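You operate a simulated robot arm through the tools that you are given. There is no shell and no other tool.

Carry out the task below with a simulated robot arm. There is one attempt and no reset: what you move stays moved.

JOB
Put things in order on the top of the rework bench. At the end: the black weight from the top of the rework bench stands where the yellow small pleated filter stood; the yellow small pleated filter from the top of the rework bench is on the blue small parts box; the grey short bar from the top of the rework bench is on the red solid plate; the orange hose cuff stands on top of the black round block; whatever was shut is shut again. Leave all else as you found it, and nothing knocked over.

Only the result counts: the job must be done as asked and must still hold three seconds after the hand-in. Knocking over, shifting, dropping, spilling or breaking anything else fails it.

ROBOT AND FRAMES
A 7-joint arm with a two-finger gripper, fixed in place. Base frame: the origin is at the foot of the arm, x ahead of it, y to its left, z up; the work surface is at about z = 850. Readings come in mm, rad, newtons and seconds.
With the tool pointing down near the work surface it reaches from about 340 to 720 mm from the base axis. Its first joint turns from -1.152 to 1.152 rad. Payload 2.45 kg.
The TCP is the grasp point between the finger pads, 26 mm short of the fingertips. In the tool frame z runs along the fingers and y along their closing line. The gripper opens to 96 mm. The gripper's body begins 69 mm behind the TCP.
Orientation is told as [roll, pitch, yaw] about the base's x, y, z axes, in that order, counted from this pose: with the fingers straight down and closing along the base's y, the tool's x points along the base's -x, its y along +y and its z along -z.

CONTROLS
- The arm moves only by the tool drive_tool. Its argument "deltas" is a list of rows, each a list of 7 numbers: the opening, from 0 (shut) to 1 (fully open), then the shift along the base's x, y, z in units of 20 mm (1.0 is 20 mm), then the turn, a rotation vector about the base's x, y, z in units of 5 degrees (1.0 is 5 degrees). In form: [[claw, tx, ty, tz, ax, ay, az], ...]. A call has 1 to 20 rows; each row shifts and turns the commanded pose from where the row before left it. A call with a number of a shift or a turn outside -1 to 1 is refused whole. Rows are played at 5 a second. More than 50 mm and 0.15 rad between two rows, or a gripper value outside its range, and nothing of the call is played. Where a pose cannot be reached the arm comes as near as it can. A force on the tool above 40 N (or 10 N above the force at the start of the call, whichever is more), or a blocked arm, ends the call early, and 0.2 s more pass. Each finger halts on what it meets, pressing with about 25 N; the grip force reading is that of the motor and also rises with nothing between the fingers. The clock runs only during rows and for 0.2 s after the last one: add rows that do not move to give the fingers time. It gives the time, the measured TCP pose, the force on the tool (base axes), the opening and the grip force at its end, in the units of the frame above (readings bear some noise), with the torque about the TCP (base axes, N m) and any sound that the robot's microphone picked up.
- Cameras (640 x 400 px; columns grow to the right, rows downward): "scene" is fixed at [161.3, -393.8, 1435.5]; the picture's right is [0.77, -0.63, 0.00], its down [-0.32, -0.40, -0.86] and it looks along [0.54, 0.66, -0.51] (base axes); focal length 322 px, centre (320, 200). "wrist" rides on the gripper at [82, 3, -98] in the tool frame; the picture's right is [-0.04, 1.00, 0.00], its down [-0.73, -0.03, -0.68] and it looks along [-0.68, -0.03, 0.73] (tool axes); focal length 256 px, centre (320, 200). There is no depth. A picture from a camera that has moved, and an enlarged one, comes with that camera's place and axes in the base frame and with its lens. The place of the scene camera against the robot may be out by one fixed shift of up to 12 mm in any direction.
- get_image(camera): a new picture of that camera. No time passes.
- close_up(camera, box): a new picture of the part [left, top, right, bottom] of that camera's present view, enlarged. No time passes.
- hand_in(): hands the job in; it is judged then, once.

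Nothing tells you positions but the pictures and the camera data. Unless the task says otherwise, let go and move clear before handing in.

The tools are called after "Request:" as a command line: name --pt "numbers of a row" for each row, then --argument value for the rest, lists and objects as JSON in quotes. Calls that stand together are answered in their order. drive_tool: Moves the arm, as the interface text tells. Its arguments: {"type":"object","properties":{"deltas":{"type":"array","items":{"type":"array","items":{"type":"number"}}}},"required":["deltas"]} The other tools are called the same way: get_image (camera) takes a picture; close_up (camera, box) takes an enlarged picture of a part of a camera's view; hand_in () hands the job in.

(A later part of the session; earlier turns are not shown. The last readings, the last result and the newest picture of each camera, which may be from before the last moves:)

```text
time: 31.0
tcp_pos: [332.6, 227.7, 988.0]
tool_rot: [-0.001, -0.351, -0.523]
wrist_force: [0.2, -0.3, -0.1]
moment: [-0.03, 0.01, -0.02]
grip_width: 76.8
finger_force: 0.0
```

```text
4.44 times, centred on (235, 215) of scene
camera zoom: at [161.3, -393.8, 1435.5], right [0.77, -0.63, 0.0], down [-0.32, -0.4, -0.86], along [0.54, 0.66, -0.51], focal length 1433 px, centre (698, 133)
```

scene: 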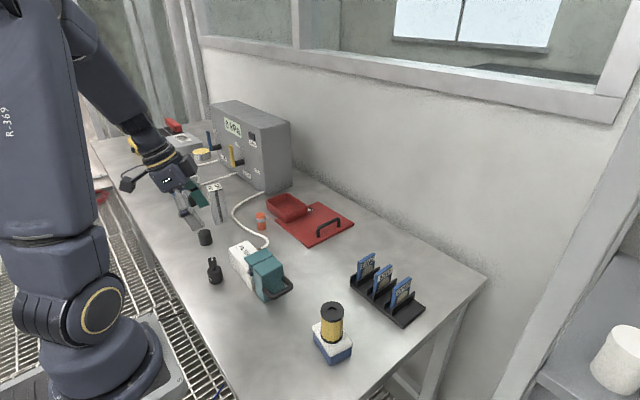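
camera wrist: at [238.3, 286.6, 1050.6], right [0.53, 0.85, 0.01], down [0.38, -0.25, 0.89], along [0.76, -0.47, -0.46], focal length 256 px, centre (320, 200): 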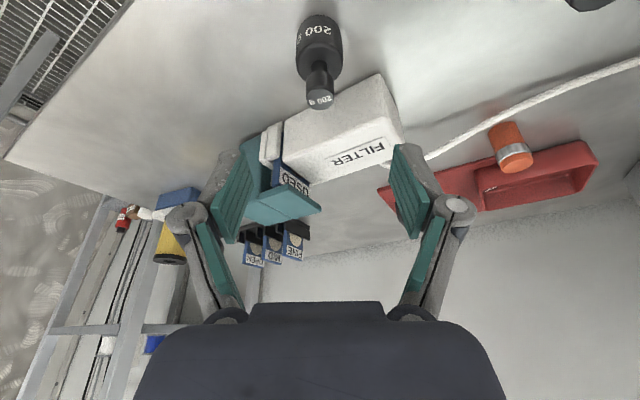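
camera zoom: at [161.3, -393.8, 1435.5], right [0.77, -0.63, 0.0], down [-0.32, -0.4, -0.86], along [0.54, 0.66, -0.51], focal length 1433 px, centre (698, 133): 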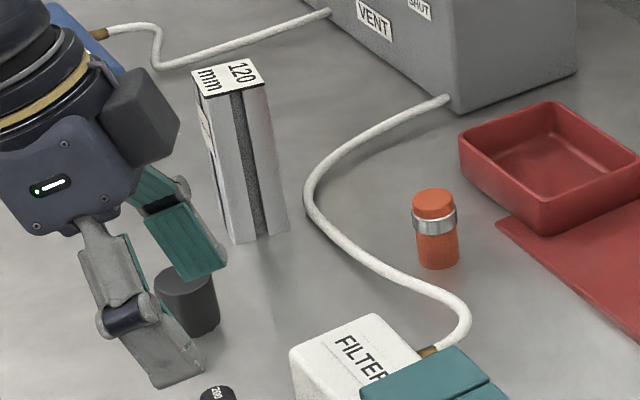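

The weight is about 31 mm wide with its knob top near z≈918. I narrow the opening a bit (filter housing nearby) and lower further, then check.

Request:
drive_tool --pt "0.6 0.2 -0.1 0 0 0 0" --pt "0.6 0 0 -0.8 0 0 0" --pt "0.6 0 0 -0.8 0 0 0" --pt "0.6 0 0 -0.8 0 0 0" --pt "0.6 0 0 -0.8 0 0 0" --pt "0.6 0 0 0 0 0 0"

Request:
get_image --camera "wrist"

Request:
close_up --camera "scene" --box '[160, 200, 280, 300]'

```text
time: 32.4
tcp_pos: [335.5, 226.9, 923.1]
tool_rot: [-0.001, -0.349, -0.523]
wrist_force: [0.3, -0.5, -0.3]
moment: [0.0, -0.02, -0.03]
grip_width: 57.7
finger_force: 0.0
```

```text
taken
camera wrist: at [241.1, 285.0, 986.5], right [0.53, 0.85, 0.01], down [0.38, -0.25, 0.89], along [0.76, -0.47, -0.46], focal length 256 px, centre (320, 200)
```

wrist: 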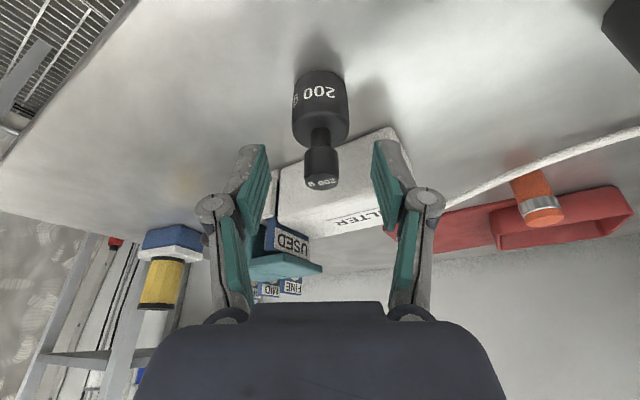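

```text
4.00 times, centred on (220, 250) of scene
camera zoom: at [161.3, -393.8, 1435.5], right [0.77, -0.63, 0.0], down [-0.32, -0.4, -0.86], along [0.54, 0.66, -0.51], focal length 1290 px, centre (720, 0)
```

zoom: 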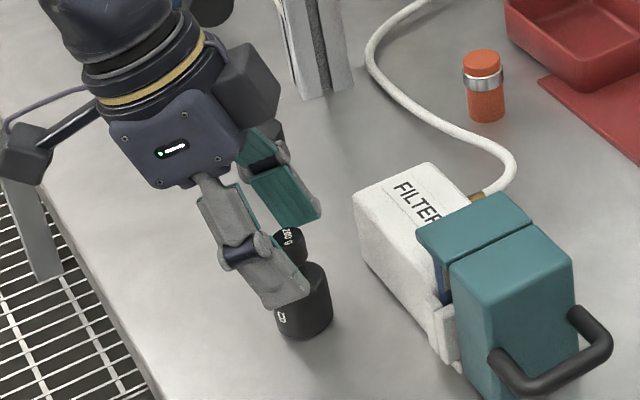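

Request:
drive_tool --pt "0.6 0.17 -0.08 -0.5 0 0 0" --pt "0.6 0 0 -0.8 0 0 0" --pt "0.6 0 0 -0.7 0 0 0" --pt "0.6 0 0 0 0 0 0"

Request:
get_image --camera "wrist"

Request:
close_up --camera "scene" --box '[160, 200, 280, 300]'

```text
time: 33.4
tcp_pos: [338.5, 225.1, 884.3]
tool_rot: [0.0, -0.349, -0.524]
wrist_force: [-0.4, 0.1, 0.8]
moment: [-0.02, 0.02, 0.02]
grip_width: 57.5
finger_force: 0.1
```

```text
taken
camera wrist: at [244.3, 283.6, 947.6], right [0.53, 0.85, 0.01], down [0.38, -0.25, 0.89], along [0.76, -0.47, -0.46], focal length 256 px, centre (320, 200)
```

wrist: 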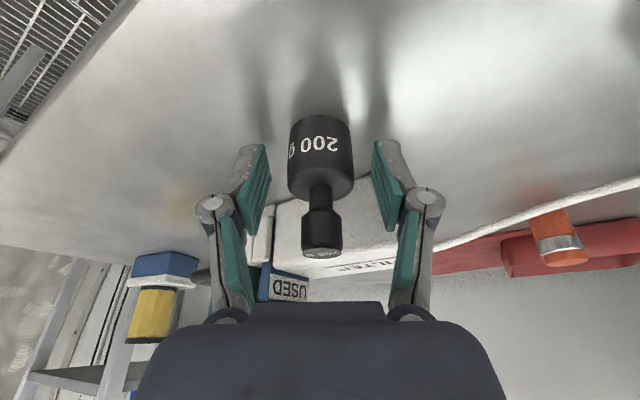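

```text
4.00 times, centred on (220, 250) of scene
camera zoom: at [161.3, -393.8, 1435.5], right [0.77, -0.63, 0.0], down [-0.32, -0.4, -0.86], along [0.54, 0.66, -0.51], focal length 1290 px, centre (720, 0)
```

zoom: 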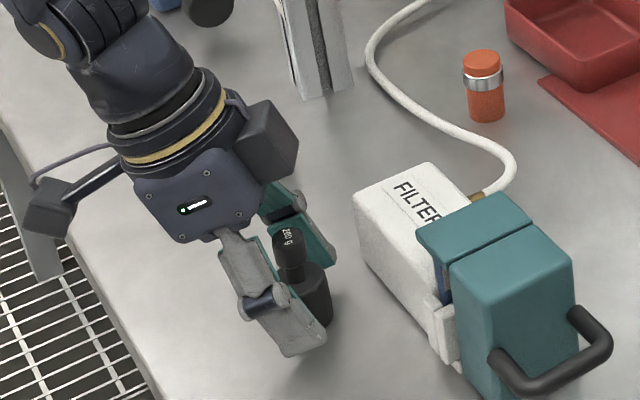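

Request:
drive_tool --pt "0.6 0.07 -0.04 -0.12 0 0 0" --pt "0.6 0 0 0 0 0 0" --pt "0 0 0 0 0 0 0" --pt "0 0 0 0 0 0 0" --pt "0 0 0 0 0 0 0" --pt "0 0 0 0 0 0 0"

Request:
get_image --camera "wrist"

```text
time: 34.8
tcp_pos: [341.8, 223.8, 882.2]
tool_rot: [-0.001, -0.348, -0.521]
wrist_force: [0.7, 0.2, -0.2]
moment: [0.05, -0.02, 0.02]
grip_width: 33.0
finger_force: 24.7
```

```text
taken
camera wrist: at [245.8, 282.6, 945.3], right [0.53, 0.85, 0.01], down [0.38, -0.25, 0.89], along [0.76, -0.47, -0.46], focal length 256 px, centre (320, 200)
```

wrist: 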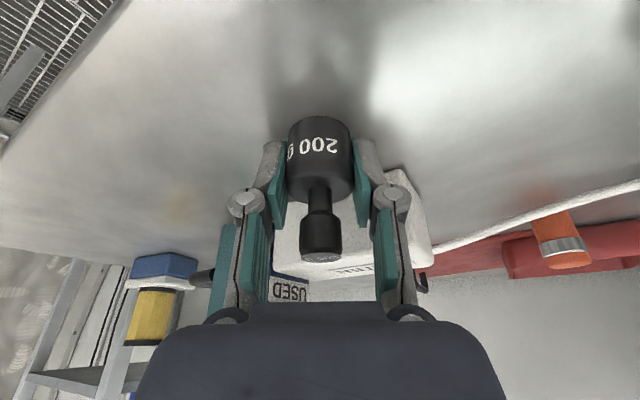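

Weight gripped at 33 mm. I lift it straight up and check it hangs upright.

Request:
drive_tool --pt "0 0 0 0.5 0 0 0" --pt "0 0 0 1 0 0 0" --pt "0 0 0 1 0 0 0" --pt "0 0 0 1 0 0 0" --pt "0 0 0 1 0 0 0" --pt "0 0 0 1 0 0 0" --pt "0 0 0 0.7 0 0 0" --pt "0 0 0 0 0 0 0"

Request:
get_image --camera "wrist"

Request:
get_image --camera "scene"

```text
time: 36.6
tcp_pos: [340.2, 223.8, 1004.5]
tool_rot: [0.0, -0.349, -0.523]
wrist_force: [-0.2, 0.2, -2.3]
moment: [0.0, 0.0, 0.0]
grip_width: 33.1
finger_force: 24.6
```

```text
taken
camera wrist: at [245.6, 282.6, 1068.5], right [0.53, 0.85, 0.01], down [0.38, -0.25, 0.89], along [0.76, -0.47, -0.46], focal length 256 px, centre (320, 200)
```

wrist: 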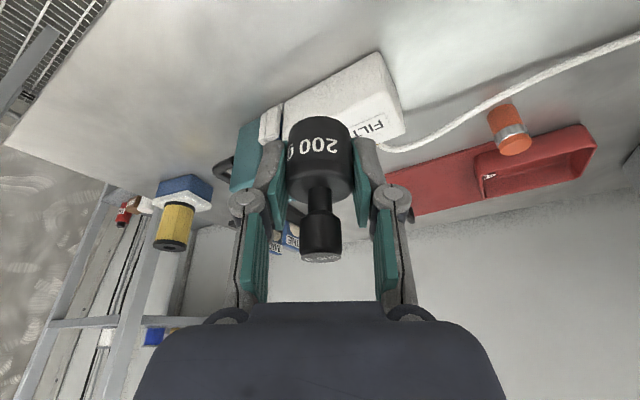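

```text
taken
```

scene: 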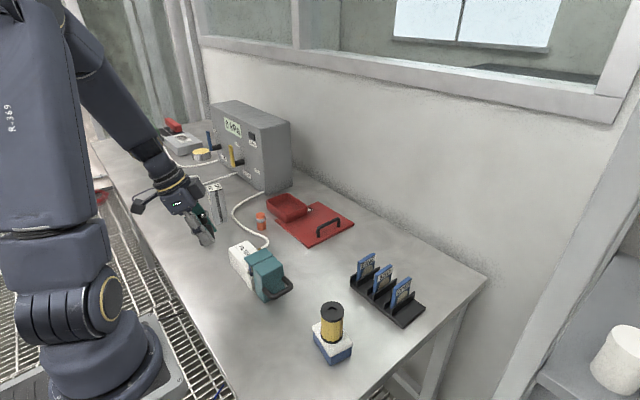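

Request:
drive_tool --pt "0 1 -0.521 0 0 0 0" --pt "0 1 -0.521 0 0 0 0" --pt "0 1 -0.521 0 0 0 0" --pt "0 1 -0.521 0 0 0 0" --pt "0 1 -0.521 0 0 0 0" --pt "0 1 -0.521 0 0 0 0" --pt "0 1 -0.521 0 0 0 0" --pt "0 1 -0.521 0 0 0 0" --pt "0 1 -0.521 0 0 0 0" --pt "0 1 -0.521 0 0 0 0" --pt "0 1 -0.521 0 0 0 0" --pt "0 1 -0.521 0 0 0 0" --pt "0 1 -0.521 0 0 0 0" --pt "0 1 -0.521 0 0 0 0" --pt "0 1 -0.521 0 0 0 0" --pt "0 1 -0.521 0 0 0 0" --pt "0 1 -0.521 0 0 0 0" --pt "0 1 -0.521 0 0 0 0" --pt "0 1 -0.521 0 0 0 0" --pt "0 0.93 -0.49 0 0 0 0"

Request:
drive_tool --pt "0 0.95 -0.5 0 0 0 0" --pt "0 0 0 0 0 0 0" --pt "0 0 0 0 0 0 0"

Request:
get_image --camera "wrist"

Request:
get_image --camera "scene"

```text
time: 40.8
tcp_pos: [739.8, 16.5, 1004.8]
tool_rot: [0.001, -0.35, -0.523]
wrist_force: [0.9, -0.4, -1.1]
moment: [0.02, -0.01, -0.02]
grip_width: 33.0
finger_force: 25.2
```

```text
time: 41.6
tcp_pos: [759.3, 8.3, 1005.6]
tool_rot: [0.001, -0.349, -0.525]
wrist_force: [0.8, 1.0, -2.4]
moment: [0.0, 0.04, 0.01]
grip_width: 32.9
finger_force: 24.8
```

```text
taken
camera wrist: at [664.2, 66.0, 1069.4], right [0.53, 0.85, 0.01], down [0.38, -0.25, 0.89], along [0.76, -0.47, -0.46], focal length 256 px, centre (320, 200)
```

wrist: 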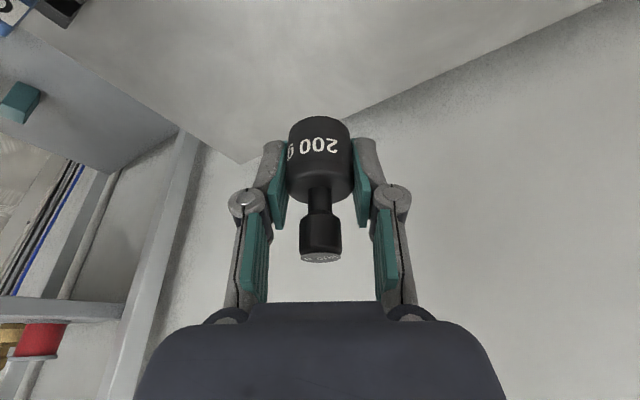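

```text
taken
```

scene: 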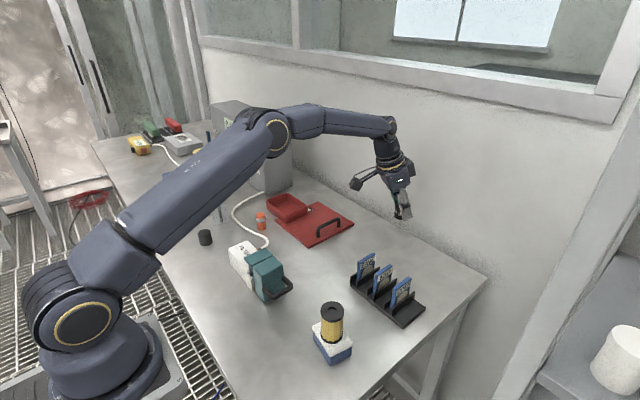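

Request:
drive_tool --pt "0 -0.02 -0.1 -0.5 0 0 0" --pt "0 0 0 -1 0 0 0" --pt "0 0 0 -1 0 0 0" --pt "0 0 0 -1 0 0 0" --pt "0 0 0 -1 0 0 0" --pt "0 0 0 -0.9 0 0 0" --pt "0 0 0 -0.3 0 0 0" --pt "0 0 0 0 0 0 0"

Request:
close_up --camera "scene" --box '[340, 190, 440, 290]'

Request:
get_image --camera "wrist"

```text
time: 43.4
tcp_pos: [758.7, 5.3, 891.1]
tool_rot: [0.001, -0.35, -0.524]
wrist_force: [0.1, -0.3, -1.5]
moment: [0.03, -0.01, 0.01]
grip_width: 32.8
finger_force: 25.0
```

```text
4.00 times, centred on (390, 240) of scene
camera zoom: at [161.4, -393.8, 1435.5], right [0.77, -0.63, 0.0], down [-0.32, -0.4, -0.86], along [0.54, 0.66, -0.51], focal length 1290 px, centre (40, 40)
```

zoom: 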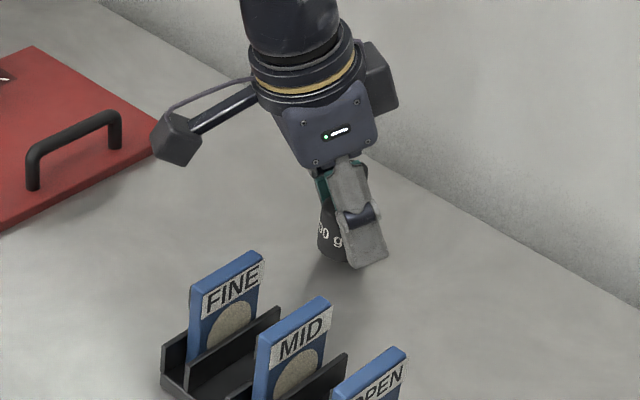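

```text
taken
camera wrist: at [664.2, 64.3, 954.5], right [0.53, 0.85, 0.01], down [0.38, -0.25, 0.89], along [0.76, -0.47, -0.46], focal length 256 px, centre (320, 200)
```

wrist: 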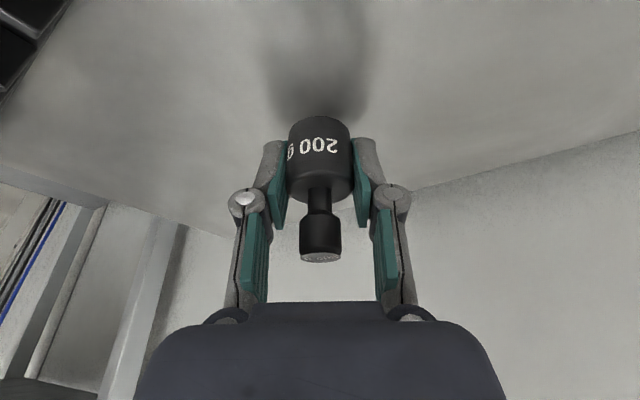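

Request:
drive_tool --pt "0 0 0 -0.15 0 0 0" --pt "0 0 0 -0.1 0 0 0" --pt "0 0 0 -0.08 0 0 0" --pt "0 0 0 0 0 0 0"

```text
time: 44.4
tcp_pos: [758.1, 6.0, 882.9]
tool_rot: [-0.001, -0.351, -0.521]
wrist_force: [-0.4, -0.1, -1.8]
moment: [0.04, 0.0, 0.02]
grip_width: 32.7
finger_force: 25.5
```

Request:
drive_tool --pt "0 0 0 -0.04 0 0 0" --pt "0 0 0 0 0 0 0"

```text
time: 45.0
tcp_pos: [759.9, 6.2, 883.9]
tool_rot: [0.0, -0.348, -0.522]
wrist_force: [0.1, 0.3, -2.1]
moment: [-0.01, -0.01, 0.03]
grip_width: 33.1
finger_force: 25.0
```

Request:
drive_tool --pt "0 0 0 -0.04 0 0 0" --pt "0 0 0 0 0 0 0"

Request:
drive_tool --pt "0 0 0 -0.04 0 0 0" --pt "0 0 0 0 0 0 0"

```text
time: 45.6
tcp_pos: [758.0, 5.8, 883.3]
tool_rot: [0.001, -0.35, -0.521]
wrist_force: [0.5, -0.5, -2.4]
moment: [0.0, 0.01, 0.03]
grip_width: 33.0
finger_force: 24.7
```

```text
time: 46.2
tcp_pos: [758.7, 4.9, 881.2]
tool_rot: [-0.001, -0.348, -0.523]
wrist_force: [-0.8, -0.5, -1.9]
moment: [0.0, -0.01, 0.0]
grip_width: 33.0
finger_force: 25.5
```

Request:
drive_tool --pt "0 0 0 -0.04 0 0 0" --pt "0 0 0 0 0 0 0"

Request:
close_up --camera "scene" --box '[370, 220, 430, 280]'

```text
time: 46.8
tcp_pos: [758.4, 5.3, 881.8]
tool_rot: [-0.001, -0.35, -0.522]
wrist_force: [1.5, 0.8, 2.0]
moment: [-0.04, 0.02, 0.0]
grip_width: 33.2
finger_force: 24.8
```

```text
6.67 times, centred on (400, 250) of scene
camera zoom: at [161.3, -393.8, 1435.5], right [0.77, -0.63, 0.0], down [-0.32, -0.4, -0.86], along [0.54, 0.66, -0.51], focal length 2150 px, centre (-213, -133)
```

zoom: 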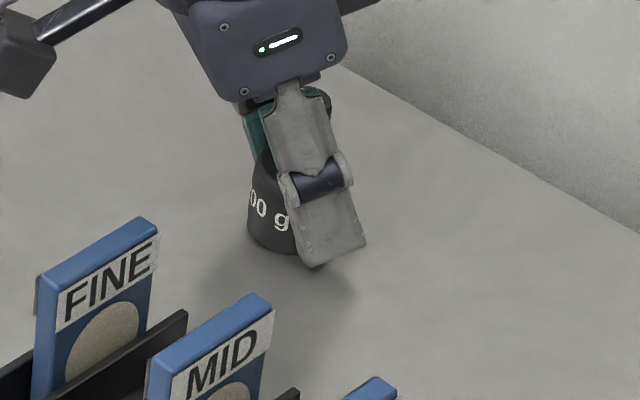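

Contact is felt (force turned from -2 to +2 N). I open the fingers and check.

Request:
drive_tool --pt "0.5 0 0 0 0 0 0" --pt "0.65 0 0 0 0 0 0" --pt "0.65 0 0 0 0 0 0" --pt "0.65 0 0 0 0 0 0"

Request:
get_image --camera "wrist"

```text
time: 47.8
tcp_pos: [758.2, 5.7, 880.6]
tool_rot: [-0.002, -0.349, -0.524]
wrist_force: [0.3, -0.2, 0.3]
moment: [0.02, 0.02, 0.0]
grip_width: 62.4
finger_force: 0.0
```

```text
taken
camera wrist: at [663.7, 63.7, 944.9], right [0.53, 0.85, 0.01], down [0.38, -0.25, 0.89], along [0.76, -0.47, -0.46], focal length 256 px, centre (320, 200)
```

wrist: 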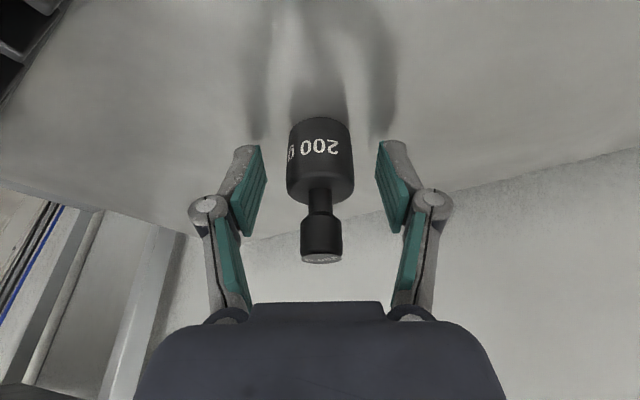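

Request:
drive_tool --pt "0.65 0 0 0.5 0 0 0" --pt "0.65 0 0 1 0 0 0" --pt "0.65 0 0 1 0 0 0" --pt "0.65 0 0 1 0 0 0" --pt "0.65 0 0 1 0 0 0" --pt "0.65 0 0 1 0 0 0" --pt "0.65 0 0 1 0 0 0" --pt "0.65 0 0 0 0 0 0"

Request:
close_up --camera "scene" --box '[340, 220, 440, 330]'

Request:
get_image --camera "wrist"

```text
time: 49.6
tcp_pos: [758.6, 4.9, 1011.2]
tool_rot: [0.002, -0.35, -0.523]
wrist_force: [0.3, -0.7, 0.4]
moment: [0.02, -0.04, 0.01]
grip_width: 62.6
finger_force: 0.1
```

```text
3.64 times, centred on (390, 275) of scene
camera zoom: at [161.3, -393.8, 1435.5], right [0.77, -0.63, 0.0], down [-0.32, -0.4, -0.86], along [0.54, 0.66, -0.51], focal length 1173 px, centre (66, -73)
```

zoom: 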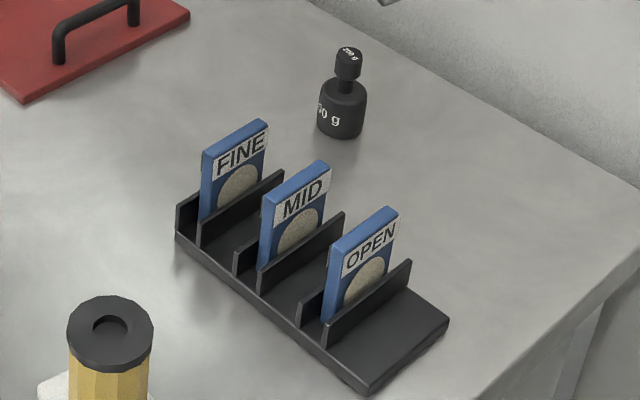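

```text
taken
camera wrist: at [664.3, 62.9, 1075.9], right [0.53, 0.85, 0.01], down [0.38, -0.25, 0.89], along [0.76, -0.47, -0.46], focal length 256 px, centre (320, 200)
```

wrist: 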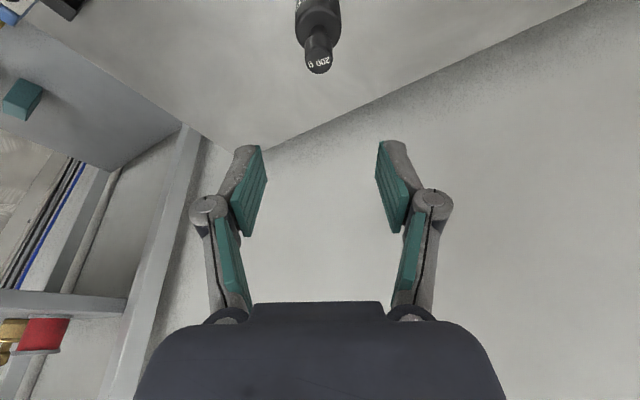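

The weight now stands where the filter stood (scene pixels match within about 1 mm). Next I return the tool to vertical while moving high towards the grey "120 mm" bar near (457, 476).

Request:
drive_tool --pt "1 -1 0.5 1 0 0 1" --pt "1 -1 0.5 1 0 0 1" --pt "1 -1 0.5 1 0 0 1" --pt "1 -1 0.5 1 0 0 1" --pt "1 -1 0.5 1 0 0 1" --pt "1 -1 0.5 1 0 0 1" --pt "1 -1 1 0.2 0 1 0" --pt "1 -1 1 0.2 0 1 0" --pt "1 -1 1 0.2 0 1 0" --pt "1 -1 1 0.2 0 1 0" --pt "1 -1 1 0 0 0 0" --pt "1 -1 1 0 0 0 0" --pt "1 -1 1 0 0 0 0" --pt "1 -1 1 0 0 0 0" --pt "1 -1 1 0 0 0 0" --pt "1 -1 1 0 0 0 0" --pt "1 -1 1 0 0 0 0" --pt "1 -1 1 0 0 0 0" --pt "1 -1 1 0 0 0 0" --pt "1 -1 1 0 0 0 0"

Request:
drive_tool --pt "1 -0.25 1 0 0 0 0" --pt "1 -0.25 1 0 0 0 0" --pt "1 -0.25 1 0 0 0 0" --pt "1 -0.25 1 0 0 0 0" --pt "1 -0.25 1 0 0 0 0" --pt "1 0 0 0 0 0 0" --pt "1 0 0 0 0 0 0"

Request:
get_image --camera "wrist"

Request:
get_image --camera "scene"

```text
time: 53.8
tcp_pos: [358.3, 346.7, 1146.4]
tool_rot: [0.0, 0.001, 0.0]
wrist_force: [-0.2, -0.8, 0.8]
moment: [-0.04, -0.02, 0.01]
grip_width: 96.0
finger_force: 0.1
```

```text
time: 55.4
tcp_pos: [332.4, 444.6, 1149.2]
tool_rot: [-0.001, 0.002, 0.0]
wrist_force: [0.8, -0.3, 0.9]
moment: [0.0, 0.02, -0.01]
grip_width: 96.2
finger_force: 0.0
```

```text
taken
camera wrist: at [250.9, 449.2, 1246.6], right [0.04, 1.0, 0.0], down [0.73, -0.03, 0.68], along [0.68, -0.03, -0.73], focal length 256 px, centre (320, 200)
```

wrist: 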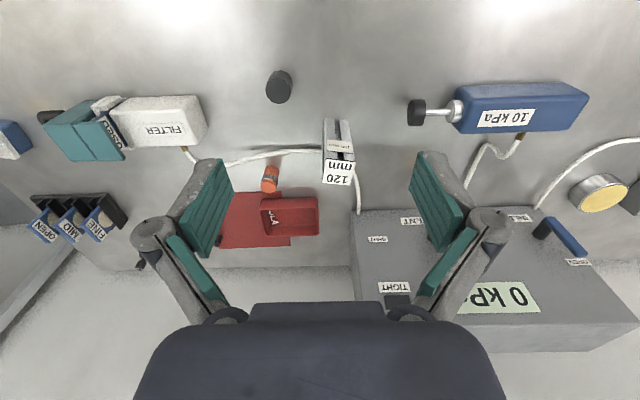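

```text
taken
```

scene: 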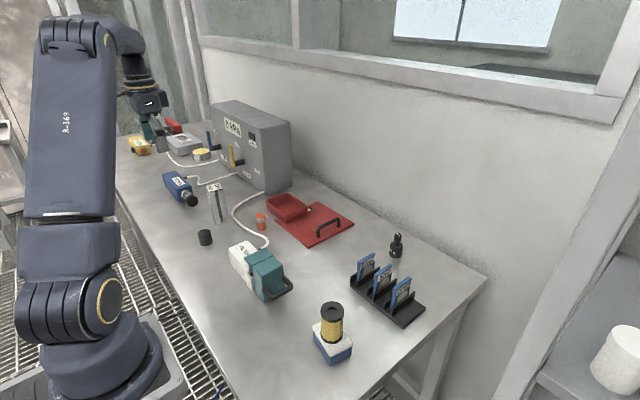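

Request:
close_up --camera "wrist" --box '[290, 90, 390, 200]'

Request:
close_up --camera "wrist" --box '[210, 60, 380, 260]'

```text
3.64 times, centred on (340, 145) of wrist
camera zoom: at [250.9, 449.2, 1246.6], right [0.04, 1.0, 0.0], down [0.73, -0.03, 0.68], along [0.68, -0.03, -0.73], focal length 931 px, centre (247, 400)
```

zoom: 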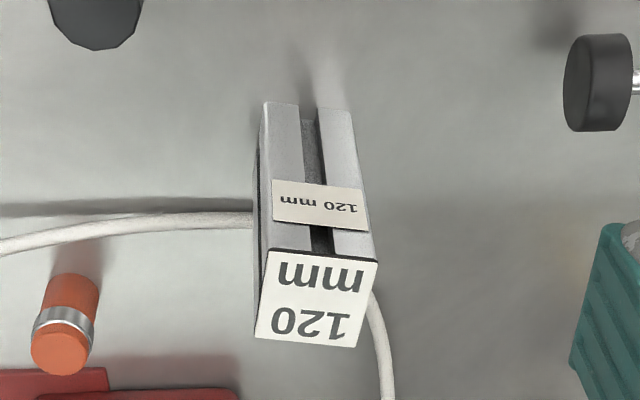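

```text
2.00 times, centred on (295, 160) of wrist
camera zoom: at [250.9, 449.2, 1246.6], right [0.04, 1.0, 0.0], down [0.73, -0.03, 0.68], along [0.68, -0.03, -0.73], focal length 512 px, centre (370, 280)
```

zoom: 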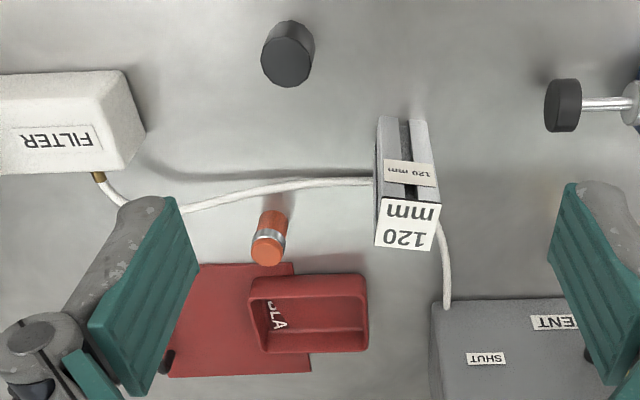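

The bar is a 40×40×120 mm profile, centre about (460, 465), turned about -7.5°, standing upright with a hose passing beyond it. I move above it, yawed to match.

Request:
drive_tool --pt "1 0.911 0.146 -0.5 0 0 -0.214" --pt "1 0.911 0.146 -0.8 0 0 -0.214" --pt "1 0.911 0.146 -0.8 0 0 -0.214" --pt "1 0.911 0.146 -0.8 0 0 -0.214" --pt "1 0.911 0.146 -0.8 0 0 -0.214" --pt "1 0.911 0.146 -0.8 0 0 -0.214" --pt "1 0.911 0.146 -0.8 0 0 -0.214" --pt "1 0 0 0 0 0 0" --pt "1 0 0 0 0 0 0"

Request:
get_image --camera "wrist"

Request:
close_up --camera "scene" --box '[150, 110, 310, 250]'

```text
time: 57.4
tcp_pos: [460.6, 464.2, 1042.0]
tool_rot: [0.0, 0.001, -0.13]
wrist_force: [-0.6, 0.1, -0.2]
moment: [-0.04, 0.02, 0.01]
grip_width: 96.0
finger_force: 0.0
```

```text
taken
camera wrist: at [379.6, 478.8, 1139.4], right [0.17, 0.99, 0.0], down [0.72, -0.12, 0.68], along [0.67, -0.11, -0.73], focal length 256 px, centre (320, 200)
```

wrist: 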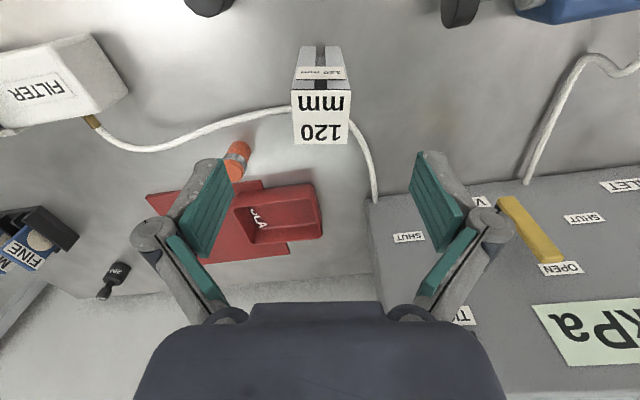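

```text
2.86 times, centred on (230, 180) of scene
camera zoom: at [161.3, -393.8, 1435.5], right [0.77, -0.63, 0.0], down [-0.32, -0.4, -0.86], along [0.54, 0.66, -0.51], focal length 921 px, centre (577, 257)
```

zoom: 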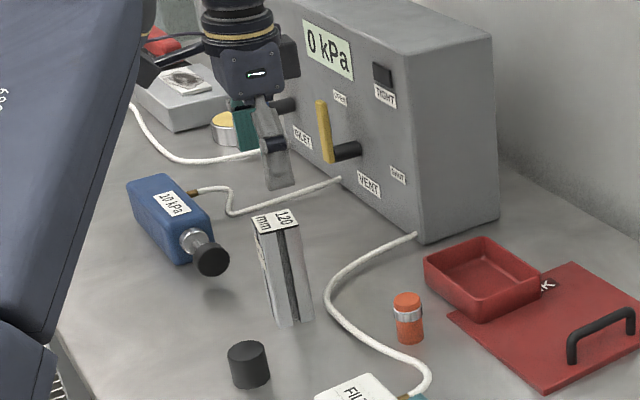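

Well aligned. I descend to grasp height on the bar's upper part.

Request:
drive_tool --pt "1 0 0 -0.9 0 0 0" --pt "1 0 0 -0.9 0 0 0" --pt "1 0 0 -0.9 0 0 0" --pt "1 0 0 -0.9 0 0 0" --pt "1 0 0 -0.9 0 0 0" --pt "1 0 0 -0.9 0 0 0" --pt "1 0 0 0 0 0 0"

Request:
get_image --camera "wrist"

Request:
close_up --camera "scene" --box '[150, 110, 310, 250]'

```text
time: 59.0
tcp_pos: [459.4, 465.0, 931.9]
tool_rot: [-0.001, -0.001, -0.128]
wrist_force: [-0.7, -0.6, 0.0]
moment: [-0.02, -0.01, 0.02]
grip_width: 96.0
finger_force: 0.0
```

```text
taken
camera wrist: at [378.7, 479.7, 1029.5], right [0.17, 0.99, 0.0], down [0.72, -0.12, 0.68], along [0.67, -0.11, -0.73], focal length 256 px, centre (320, 200)
```

wrist: 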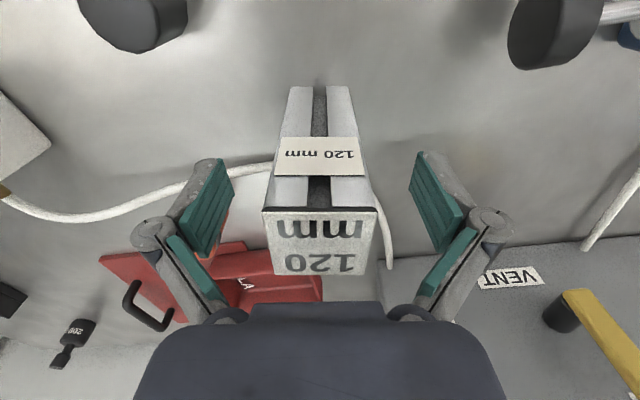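

```text
2.86 times, centred on (230, 180) of scene
camera zoom: at [161.3, -393.8, 1435.5], right [0.77, -0.63, 0.0], down [-0.32, -0.4, -0.86], along [0.54, 0.66, -0.51], focal length 921 px, centre (577, 257)
```

zoom: 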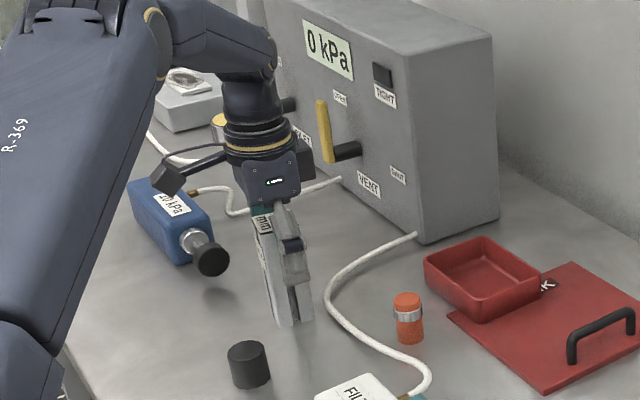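

Request:
drive_tool --pt "0 0 0 0 0 0 0" --pt "0 0 0 0 0 0 0" --pt "0 0 0 0 0 0 0" --pt "0 0 0 0 0 0 0" --pt "0 0 0 0 0 0 0" --pt "0 0 0 0 0 0 0"

Request:
get_image --camera "wrist"

```text
time: 60.4
tcp_pos: [460.2, 465.1, 932.8]
tool_rot: [0.001, 0.0, -0.129]
wrist_force: [-0.6, -0.9, 1.4]
moment: [-0.14, -0.03, -0.01]
grip_width: 39.6
finger_force: 25.2
```

```text
taken
camera wrist: at [378.7, 479.7, 1029.9], right [0.17, 0.99, 0.0], down [0.72, -0.12, 0.68], along [0.67, -0.11, -0.73], focal length 256 px, centre (320, 200)
```

wrist: 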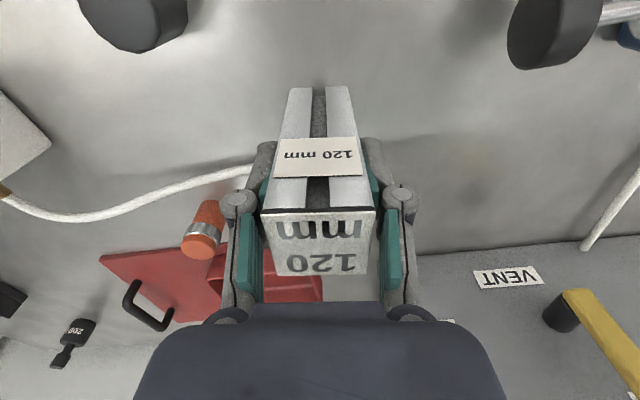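

Gripped at 39.6 mm. I lift it straight up.

Request:
drive_tool --pt "0 0 0 0.3 0 0 0" --pt "0 0 0 0.7 0 0 0" --pt "0 0 0 1 0 0 0" --pt "0 0 0 1 0 0 0" --pt "0 0 0 1 0 0 0" --pt "0 0 0 1 0 0 0" --pt "0 0 0 1 0 0 0" --pt "0 0 0 0 0 0 0"

Request:
get_image --camera "wrist"

Request:
get_image --camera "scene"

```text
time: 62.2
tcp_pos: [460.8, 465.2, 1053.5]
tool_rot: [-0.001, 0.0, -0.129]
wrist_force: [-0.2, -0.6, -1.5]
moment: [-0.02, 0.04, -0.02]
grip_width: 39.5
finger_force: 24.8
```

```text
taken
camera wrist: at [380.2, 478.7, 1151.7], right [0.17, 0.99, 0.0], down [0.72, -0.12, 0.68], along [0.67, -0.11, -0.73], focal length 256 px, centre (320, 200)
```

wrist: 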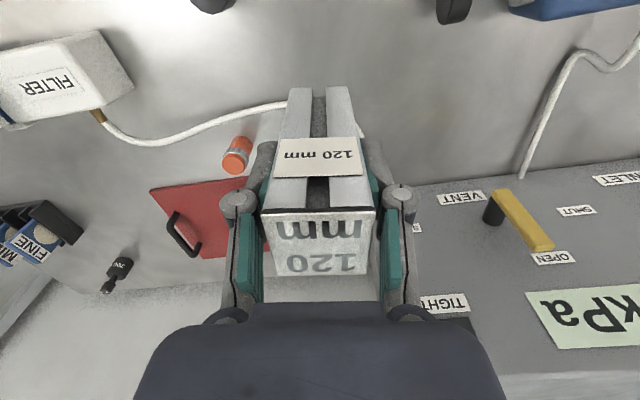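

```text
taken
```

scene: 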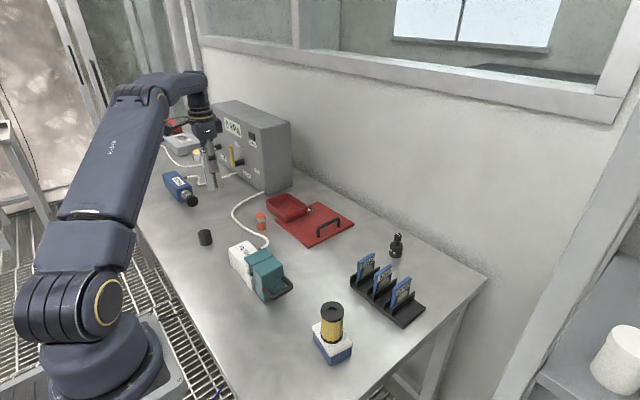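

Request:
drive_tool --pt "0 0.792 -0.955 0 0 0 0" --pt "0 0.792 -0.955 0 0 0 0" --pt "0 0.792 -0.955 0 0 0 0" --pt "0 0.792 -0.955 0 0 0 0" --pt "0 0.792 -0.955 0 0 0 0" --pt "0 0.792 -0.955 0 0 0 0" --pt "0 0.792 -0.955 0 0 0 0" --pt "0 0.792 -0.955 0 0 0 0" --pt "0 0.792 -0.955 0 0 0 0" --pt "0 0.792 -0.955 0 0 0 0" --pt "0 0.792 -0.955 0 0 0 0" --pt "0 0 0 0 0 0 0" --pt "0 0 0 0 0 0 0"

Request:
get_image --camera "wrist"

Request:
close_up --camera "scene" --box '[230, 130, 390, 270]'

```text
time: 65.0
tcp_pos: [632.9, 256.5, 1052.4]
tool_rot: [0.001, -0.001, -0.129]
wrist_force: [-0.2, 0.3, -2.3]
moment: [-0.01, -0.01, -0.03]
grip_width: 39.7
finger_force: 24.6
```

```text
taken
camera wrist: at [551.5, 269.9, 1150.0], right [0.17, 0.99, 0.0], down [0.72, -0.12, 0.68], along [0.67, -0.11, -0.73], focal length 256 px, centre (320, 200)
```

wrist: 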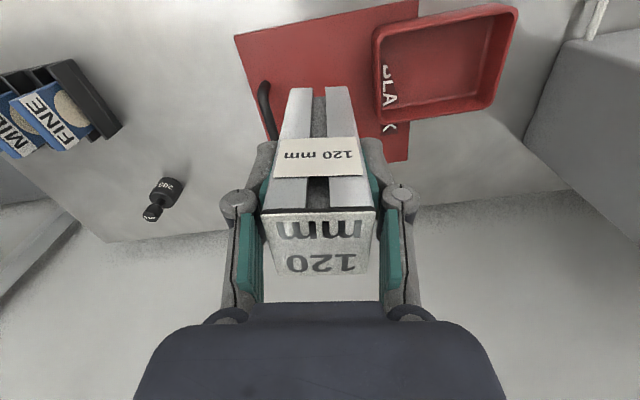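

```text
2.86 times, centred on (310, 200) of scene
camera zoom: at [161.3, -393.8, 1435.5], right [0.77, -0.63, 0.0], down [-0.32, -0.4, -0.86], along [0.54, 0.66, -0.51], focal length 921 px, centre (349, 200)
```

zoom: 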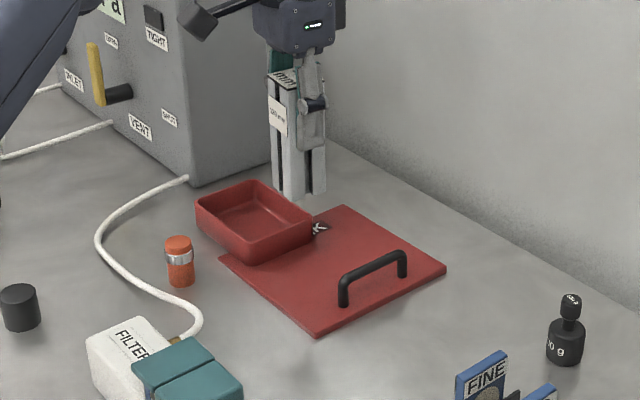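

The bar hangs over the free part of the plate, between handle (y≈200) and tray (y≈307). I lower most of the way.

Request:
drive_tool --pt "0 0.1 -0.05 -0.5 0 0 0" --pt "0 0 0 -1 0 0 0" --pt "0 0 0 -1 0 0 0" --pt "0 0 0 -1 0 0 0" --pt "0 0 0 -1 0 0 0" --pt "0 0 0 -0.6 0 0 0" --pt "0 0 0 0 0 0 0"

Request:
close_up --camera "scene" --box '[250, 150, 370, 260]'

Request:
get_image --camera "wrist"

```text
time: 66.6
tcp_pos: [635.3, 254.6, 951.7]
tool_rot: [0.0, 0.001, -0.13]
wrist_force: [0.0, -0.3, -1.7]
moment: [0.02, 0.0, -0.03]
grip_width: 39.5
finger_force: 24.7
```

```text
3.64 times, centred on (310, 205) of scene
camera zoom: at [161.4, -393.8, 1435.5], right [0.77, -0.63, 0.0], down [-0.32, -0.4, -0.86], along [0.54, 0.66, -0.51], focal length 1173 px, centre (356, 182)
```

zoom: 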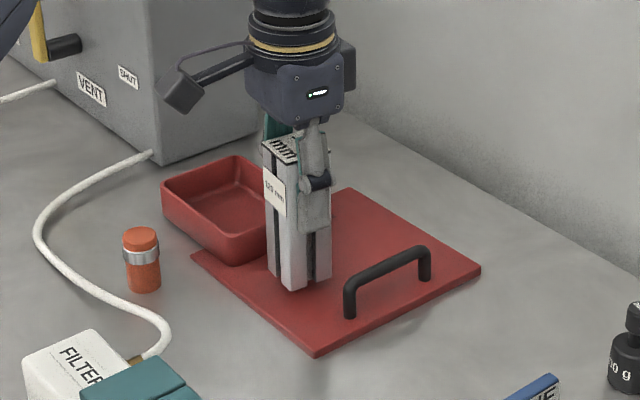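

```text
taken
camera wrist: at [554.0, 269.0, 1048.5], right [0.17, 0.99, 0.0], down [0.72, -0.12, 0.68], along [0.67, -0.11, -0.73], focal length 256 px, centre (320, 200)
```

wrist: 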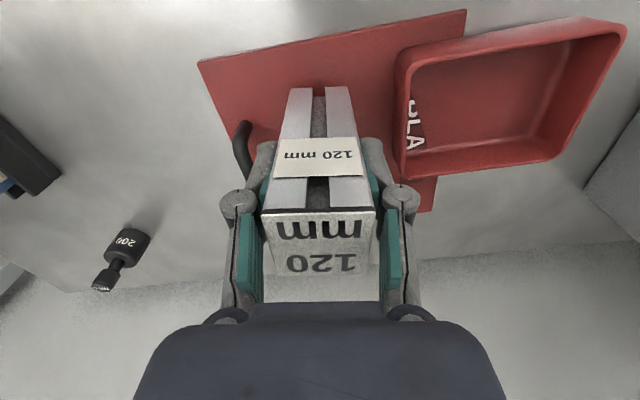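

Request:
drive_tool --pt "0 0 0 -0.2 0 0 0" --pt "0 0 0 -0.2 0 0 0" --pt "0 0 0 0 0 0 0"

Request:
drive_tool --pt "0 0 0 -0.06 0 0 0" --pt "0 0 0 0 0 0 0"

Request:
drive_tool --pt "0 0 0 -0.06 0 0 0" --pt "0 0 0 0 0 0 0"

```text
time: 67.4
tcp_pos: [635.4, 254.9, 942.2]
tool_rot: [0.002, 0.0, -0.129]
wrist_force: [0.5, -0.4, -1.0]
moment: [0.01, 0.03, 0.02]
grip_width: 39.6
finger_force: 25.7
```

```text
time: 68.0
tcp_pos: [635.2, 255.3, 942.2]
tool_rot: [0.0, -0.001, -0.132]
wrist_force: [-0.7, -0.3, -1.7]
moment: [-0.02, -0.01, 0.04]
grip_width: 39.5
finger_force: 25.1
```

```text
time: 68.6
tcp_pos: [636.2, 254.0, 941.1]
tool_rot: [-0.001, -0.001, -0.128]
wrist_force: [1.0, -0.3, -1.1]
moment: [-0.03, -0.02, -0.01]
grip_width: 39.6
finger_force: 24.5
```

Request:
drive_tool --pt "0 0 0 -0.06 0 0 0" --pt "0 0 0 0 0 0 0"

Request:
drive_tool --pt "0 0 0 -0.05 0 0 0" --pt "0 0 0 0 0 0 0"

```text
time: 69.2
tcp_pos: [636.0, 254.7, 939.2]
tool_rot: [0.0, 0.001, -0.129]
wrist_force: [0.6, 0.5, -1.3]
moment: [-0.04, 0.0, 0.0]
grip_width: 39.5
finger_force: 25.4
```

```text
time: 69.8
tcp_pos: [635.4, 253.9, 939.0]
tool_rot: [0.0, -0.002, -0.129]
wrist_force: [-2.4, -1.5, 6.8]
moment: [-0.26, 0.04, -0.08]
grip_width: 39.4
finger_force: 25.4
```

Contact with the plate at z≈939 (force now +7 N). I open to release and look.

Request:
drive_tool --pt "0.5 0 0 0 0 0 0" --pt "0.6 0 0 0 0 0 0" --pt "0.7 0 0 0 0 0 0" --pt "0.7 0 0 0 0 0 0"

Request:
get_image --camera "wrist"

Request:
close_up --camera "scene" --box '[250, 150, 370, 260]'

```text
time: 70.8
tcp_pos: [636.8, 253.5, 938.6]
tool_rot: [0.001, 0.0, -0.129]
wrist_force: [-0.7, 0.7, 0.5]
moment: [0.01, 0.0, 0.02]
grip_width: 67.4
finger_force: 0.0
```

```text
taken
camera wrist: at [555.0, 268.7, 1036.1], right [0.17, 0.99, 0.0], down [0.72, -0.12, 0.68], along [0.67, -0.11, -0.73], focal length 256 px, centre (320, 200)
```

wrist: 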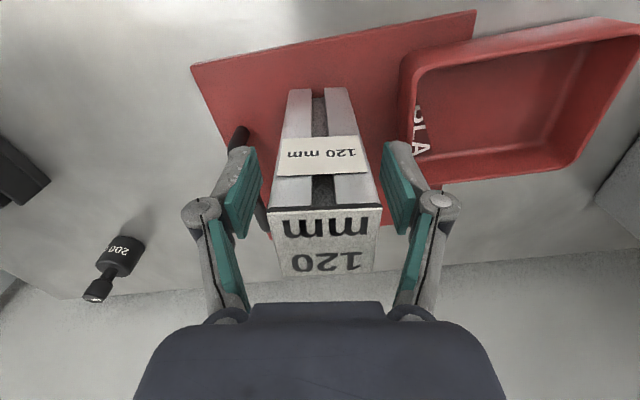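

```text
3.64 times, centred on (310, 205) of scene
camera zoom: at [161.3, -393.8, 1435.5], right [0.77, -0.63, 0.0], down [-0.32, -0.4, -0.86], along [0.54, 0.66, -0.51], focal length 1173 px, centre (356, 182)
```

zoom: 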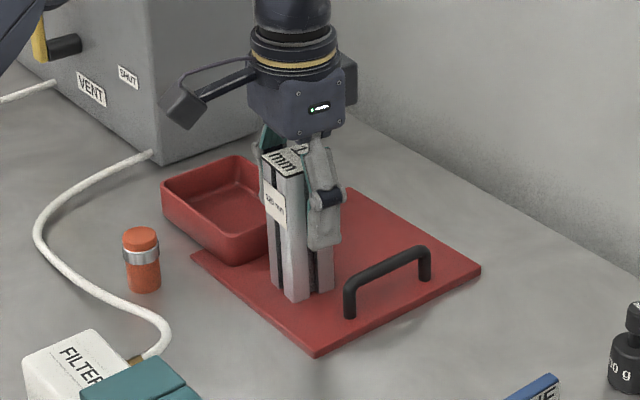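

Request:
drive_tool --pt "0.7 0 0 0.5 0 0 0" --pt "0.7 0 0 1 0 0 0" --pt "0.7 0 0 1 0 0 0" --pt "0.7 0 0 1 0 0 0" --pt "0.7 0 0 1 0 0 0" --pt "0.7 0 0 1 0 0 0" --pt "0.7 0 0 1 0 0 0" --pt "0.7 0 0 0 0 0 0"

Request:
get_image --camera "wrist"

Request:
get_image --camera "scene"

Request:
close_up --camera "scene" --box '[185, 190, 285, 290]'

```text
time: 72.6
tcp_pos: [635.6, 254.4, 1069.6]
tool_rot: [0.0, 0.0, -0.129]
wrist_force: [0.3, -0.6, 1.1]
moment: [-0.01, 0.03, -0.01]
grip_width: 67.3
finger_force: 0.0
```

```text
taken
camera wrist: at [555.7, 268.8, 1166.7], right [0.17, 0.99, 0.0], down [0.72, -0.12, 0.68], along [0.67, -0.12, -0.73], focal length 256 px, centre (320, 200)
```

wrist: 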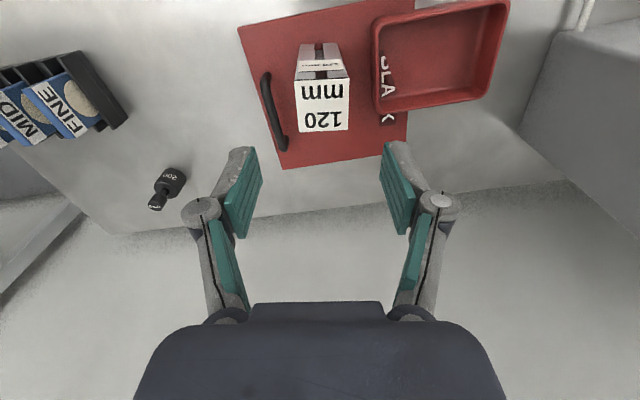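

```text
taken
```

scene: 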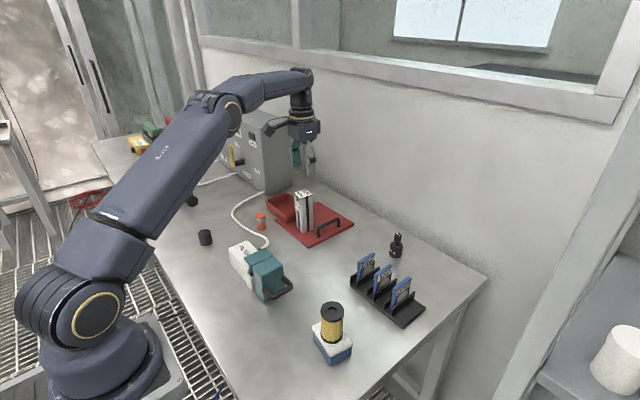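

```text
4.00 times, centred on (235, 240) of scene
camera zoom: at [161.3, -393.8, 1435.5], right [0.77, -0.63, 0.0], down [-0.32, -0.4, -0.86], along [0.54, 0.66, -0.51], focal length 1290 px, centre (660, 40)
```

zoom: 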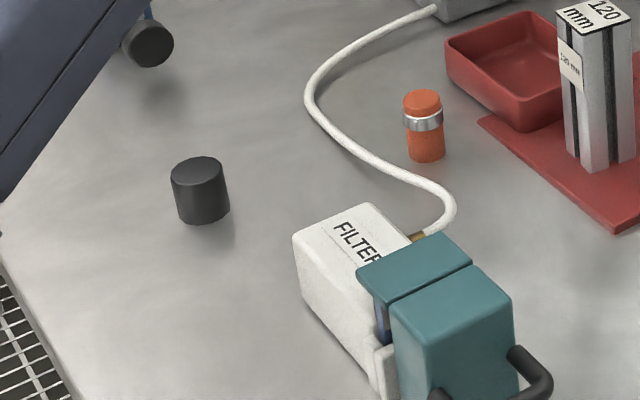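

The bar stands upright on the red plate. Next the orange cuff near (537, 345): I move above it with a moderate opening and look.

Request:
drive_tool --pt "0.6 -0.986 0.906 0 0 0 0" --pt "0.6 -0.986 0.906 0 0 0 0" --pt "0.6 -0.986 0.906 -0.3 0 0 0" --pt "0.6 -0.986 0.906 -0.5 0 0 0" --pt "0.6 -0.986 0.906 -0.7 0 0 0" --pt "0.6 0 0 -0.8 0 0 0" --pt "0.6 0 0 0 0 0 0" --pt "0.6 0 0 0 0 0 0"

Request:
get_image --camera "wrist"

Request:
close_up --camera "wrist" --box '[220, 30, 420, 170]'

Request:
close_up --camera "scene" --box '[200, 150, 320, 260]'

```text
time: 74.4
tcp_pos: [538.1, 345.5, 1023.8]
tool_rot: [-0.001, 0.001, -0.13]
wrist_force: [-0.3, 0.2, 0.1]
moment: [-0.03, -0.01, 0.01]
grip_width: 57.6
finger_force: 0.0
```

```text
taken
camera wrist: at [456.5, 359.5, 1121.1], right [0.17, 0.99, 0.0], down [0.72, -0.12, 0.68], along [0.67, -0.11, -0.73], focal length 256 px, centre (320, 200)
```

wrist: 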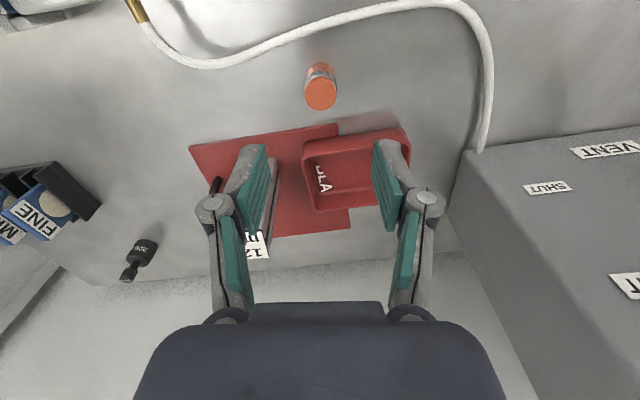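

```text
2.86 times, centred on (320, 100) of wrist
camera zoom: at [456.5, 359.5, 1121.1], right [0.17, 0.99, 0.0], down [0.72, -0.12, 0.68], along [0.67, -0.11, -0.73], focal length 731 px, centre (320, 486)
```

zoom: 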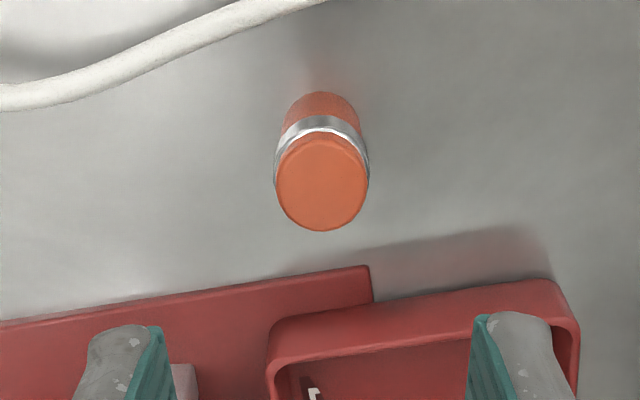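

```text
3.64 times, centred on (260, 205) of scene
camera zoom: at [161.3, -393.8, 1435.5], right [0.77, -0.63, 0.0], down [-0.32, -0.4, -0.86], along [0.54, 0.66, -0.51], focal length 1173 px, centre (538, 182)
```

zoom: 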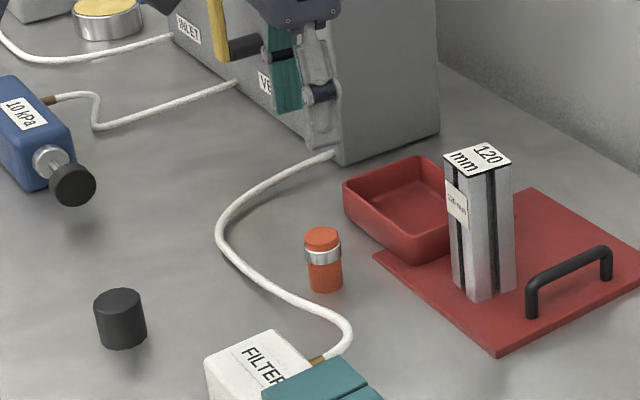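

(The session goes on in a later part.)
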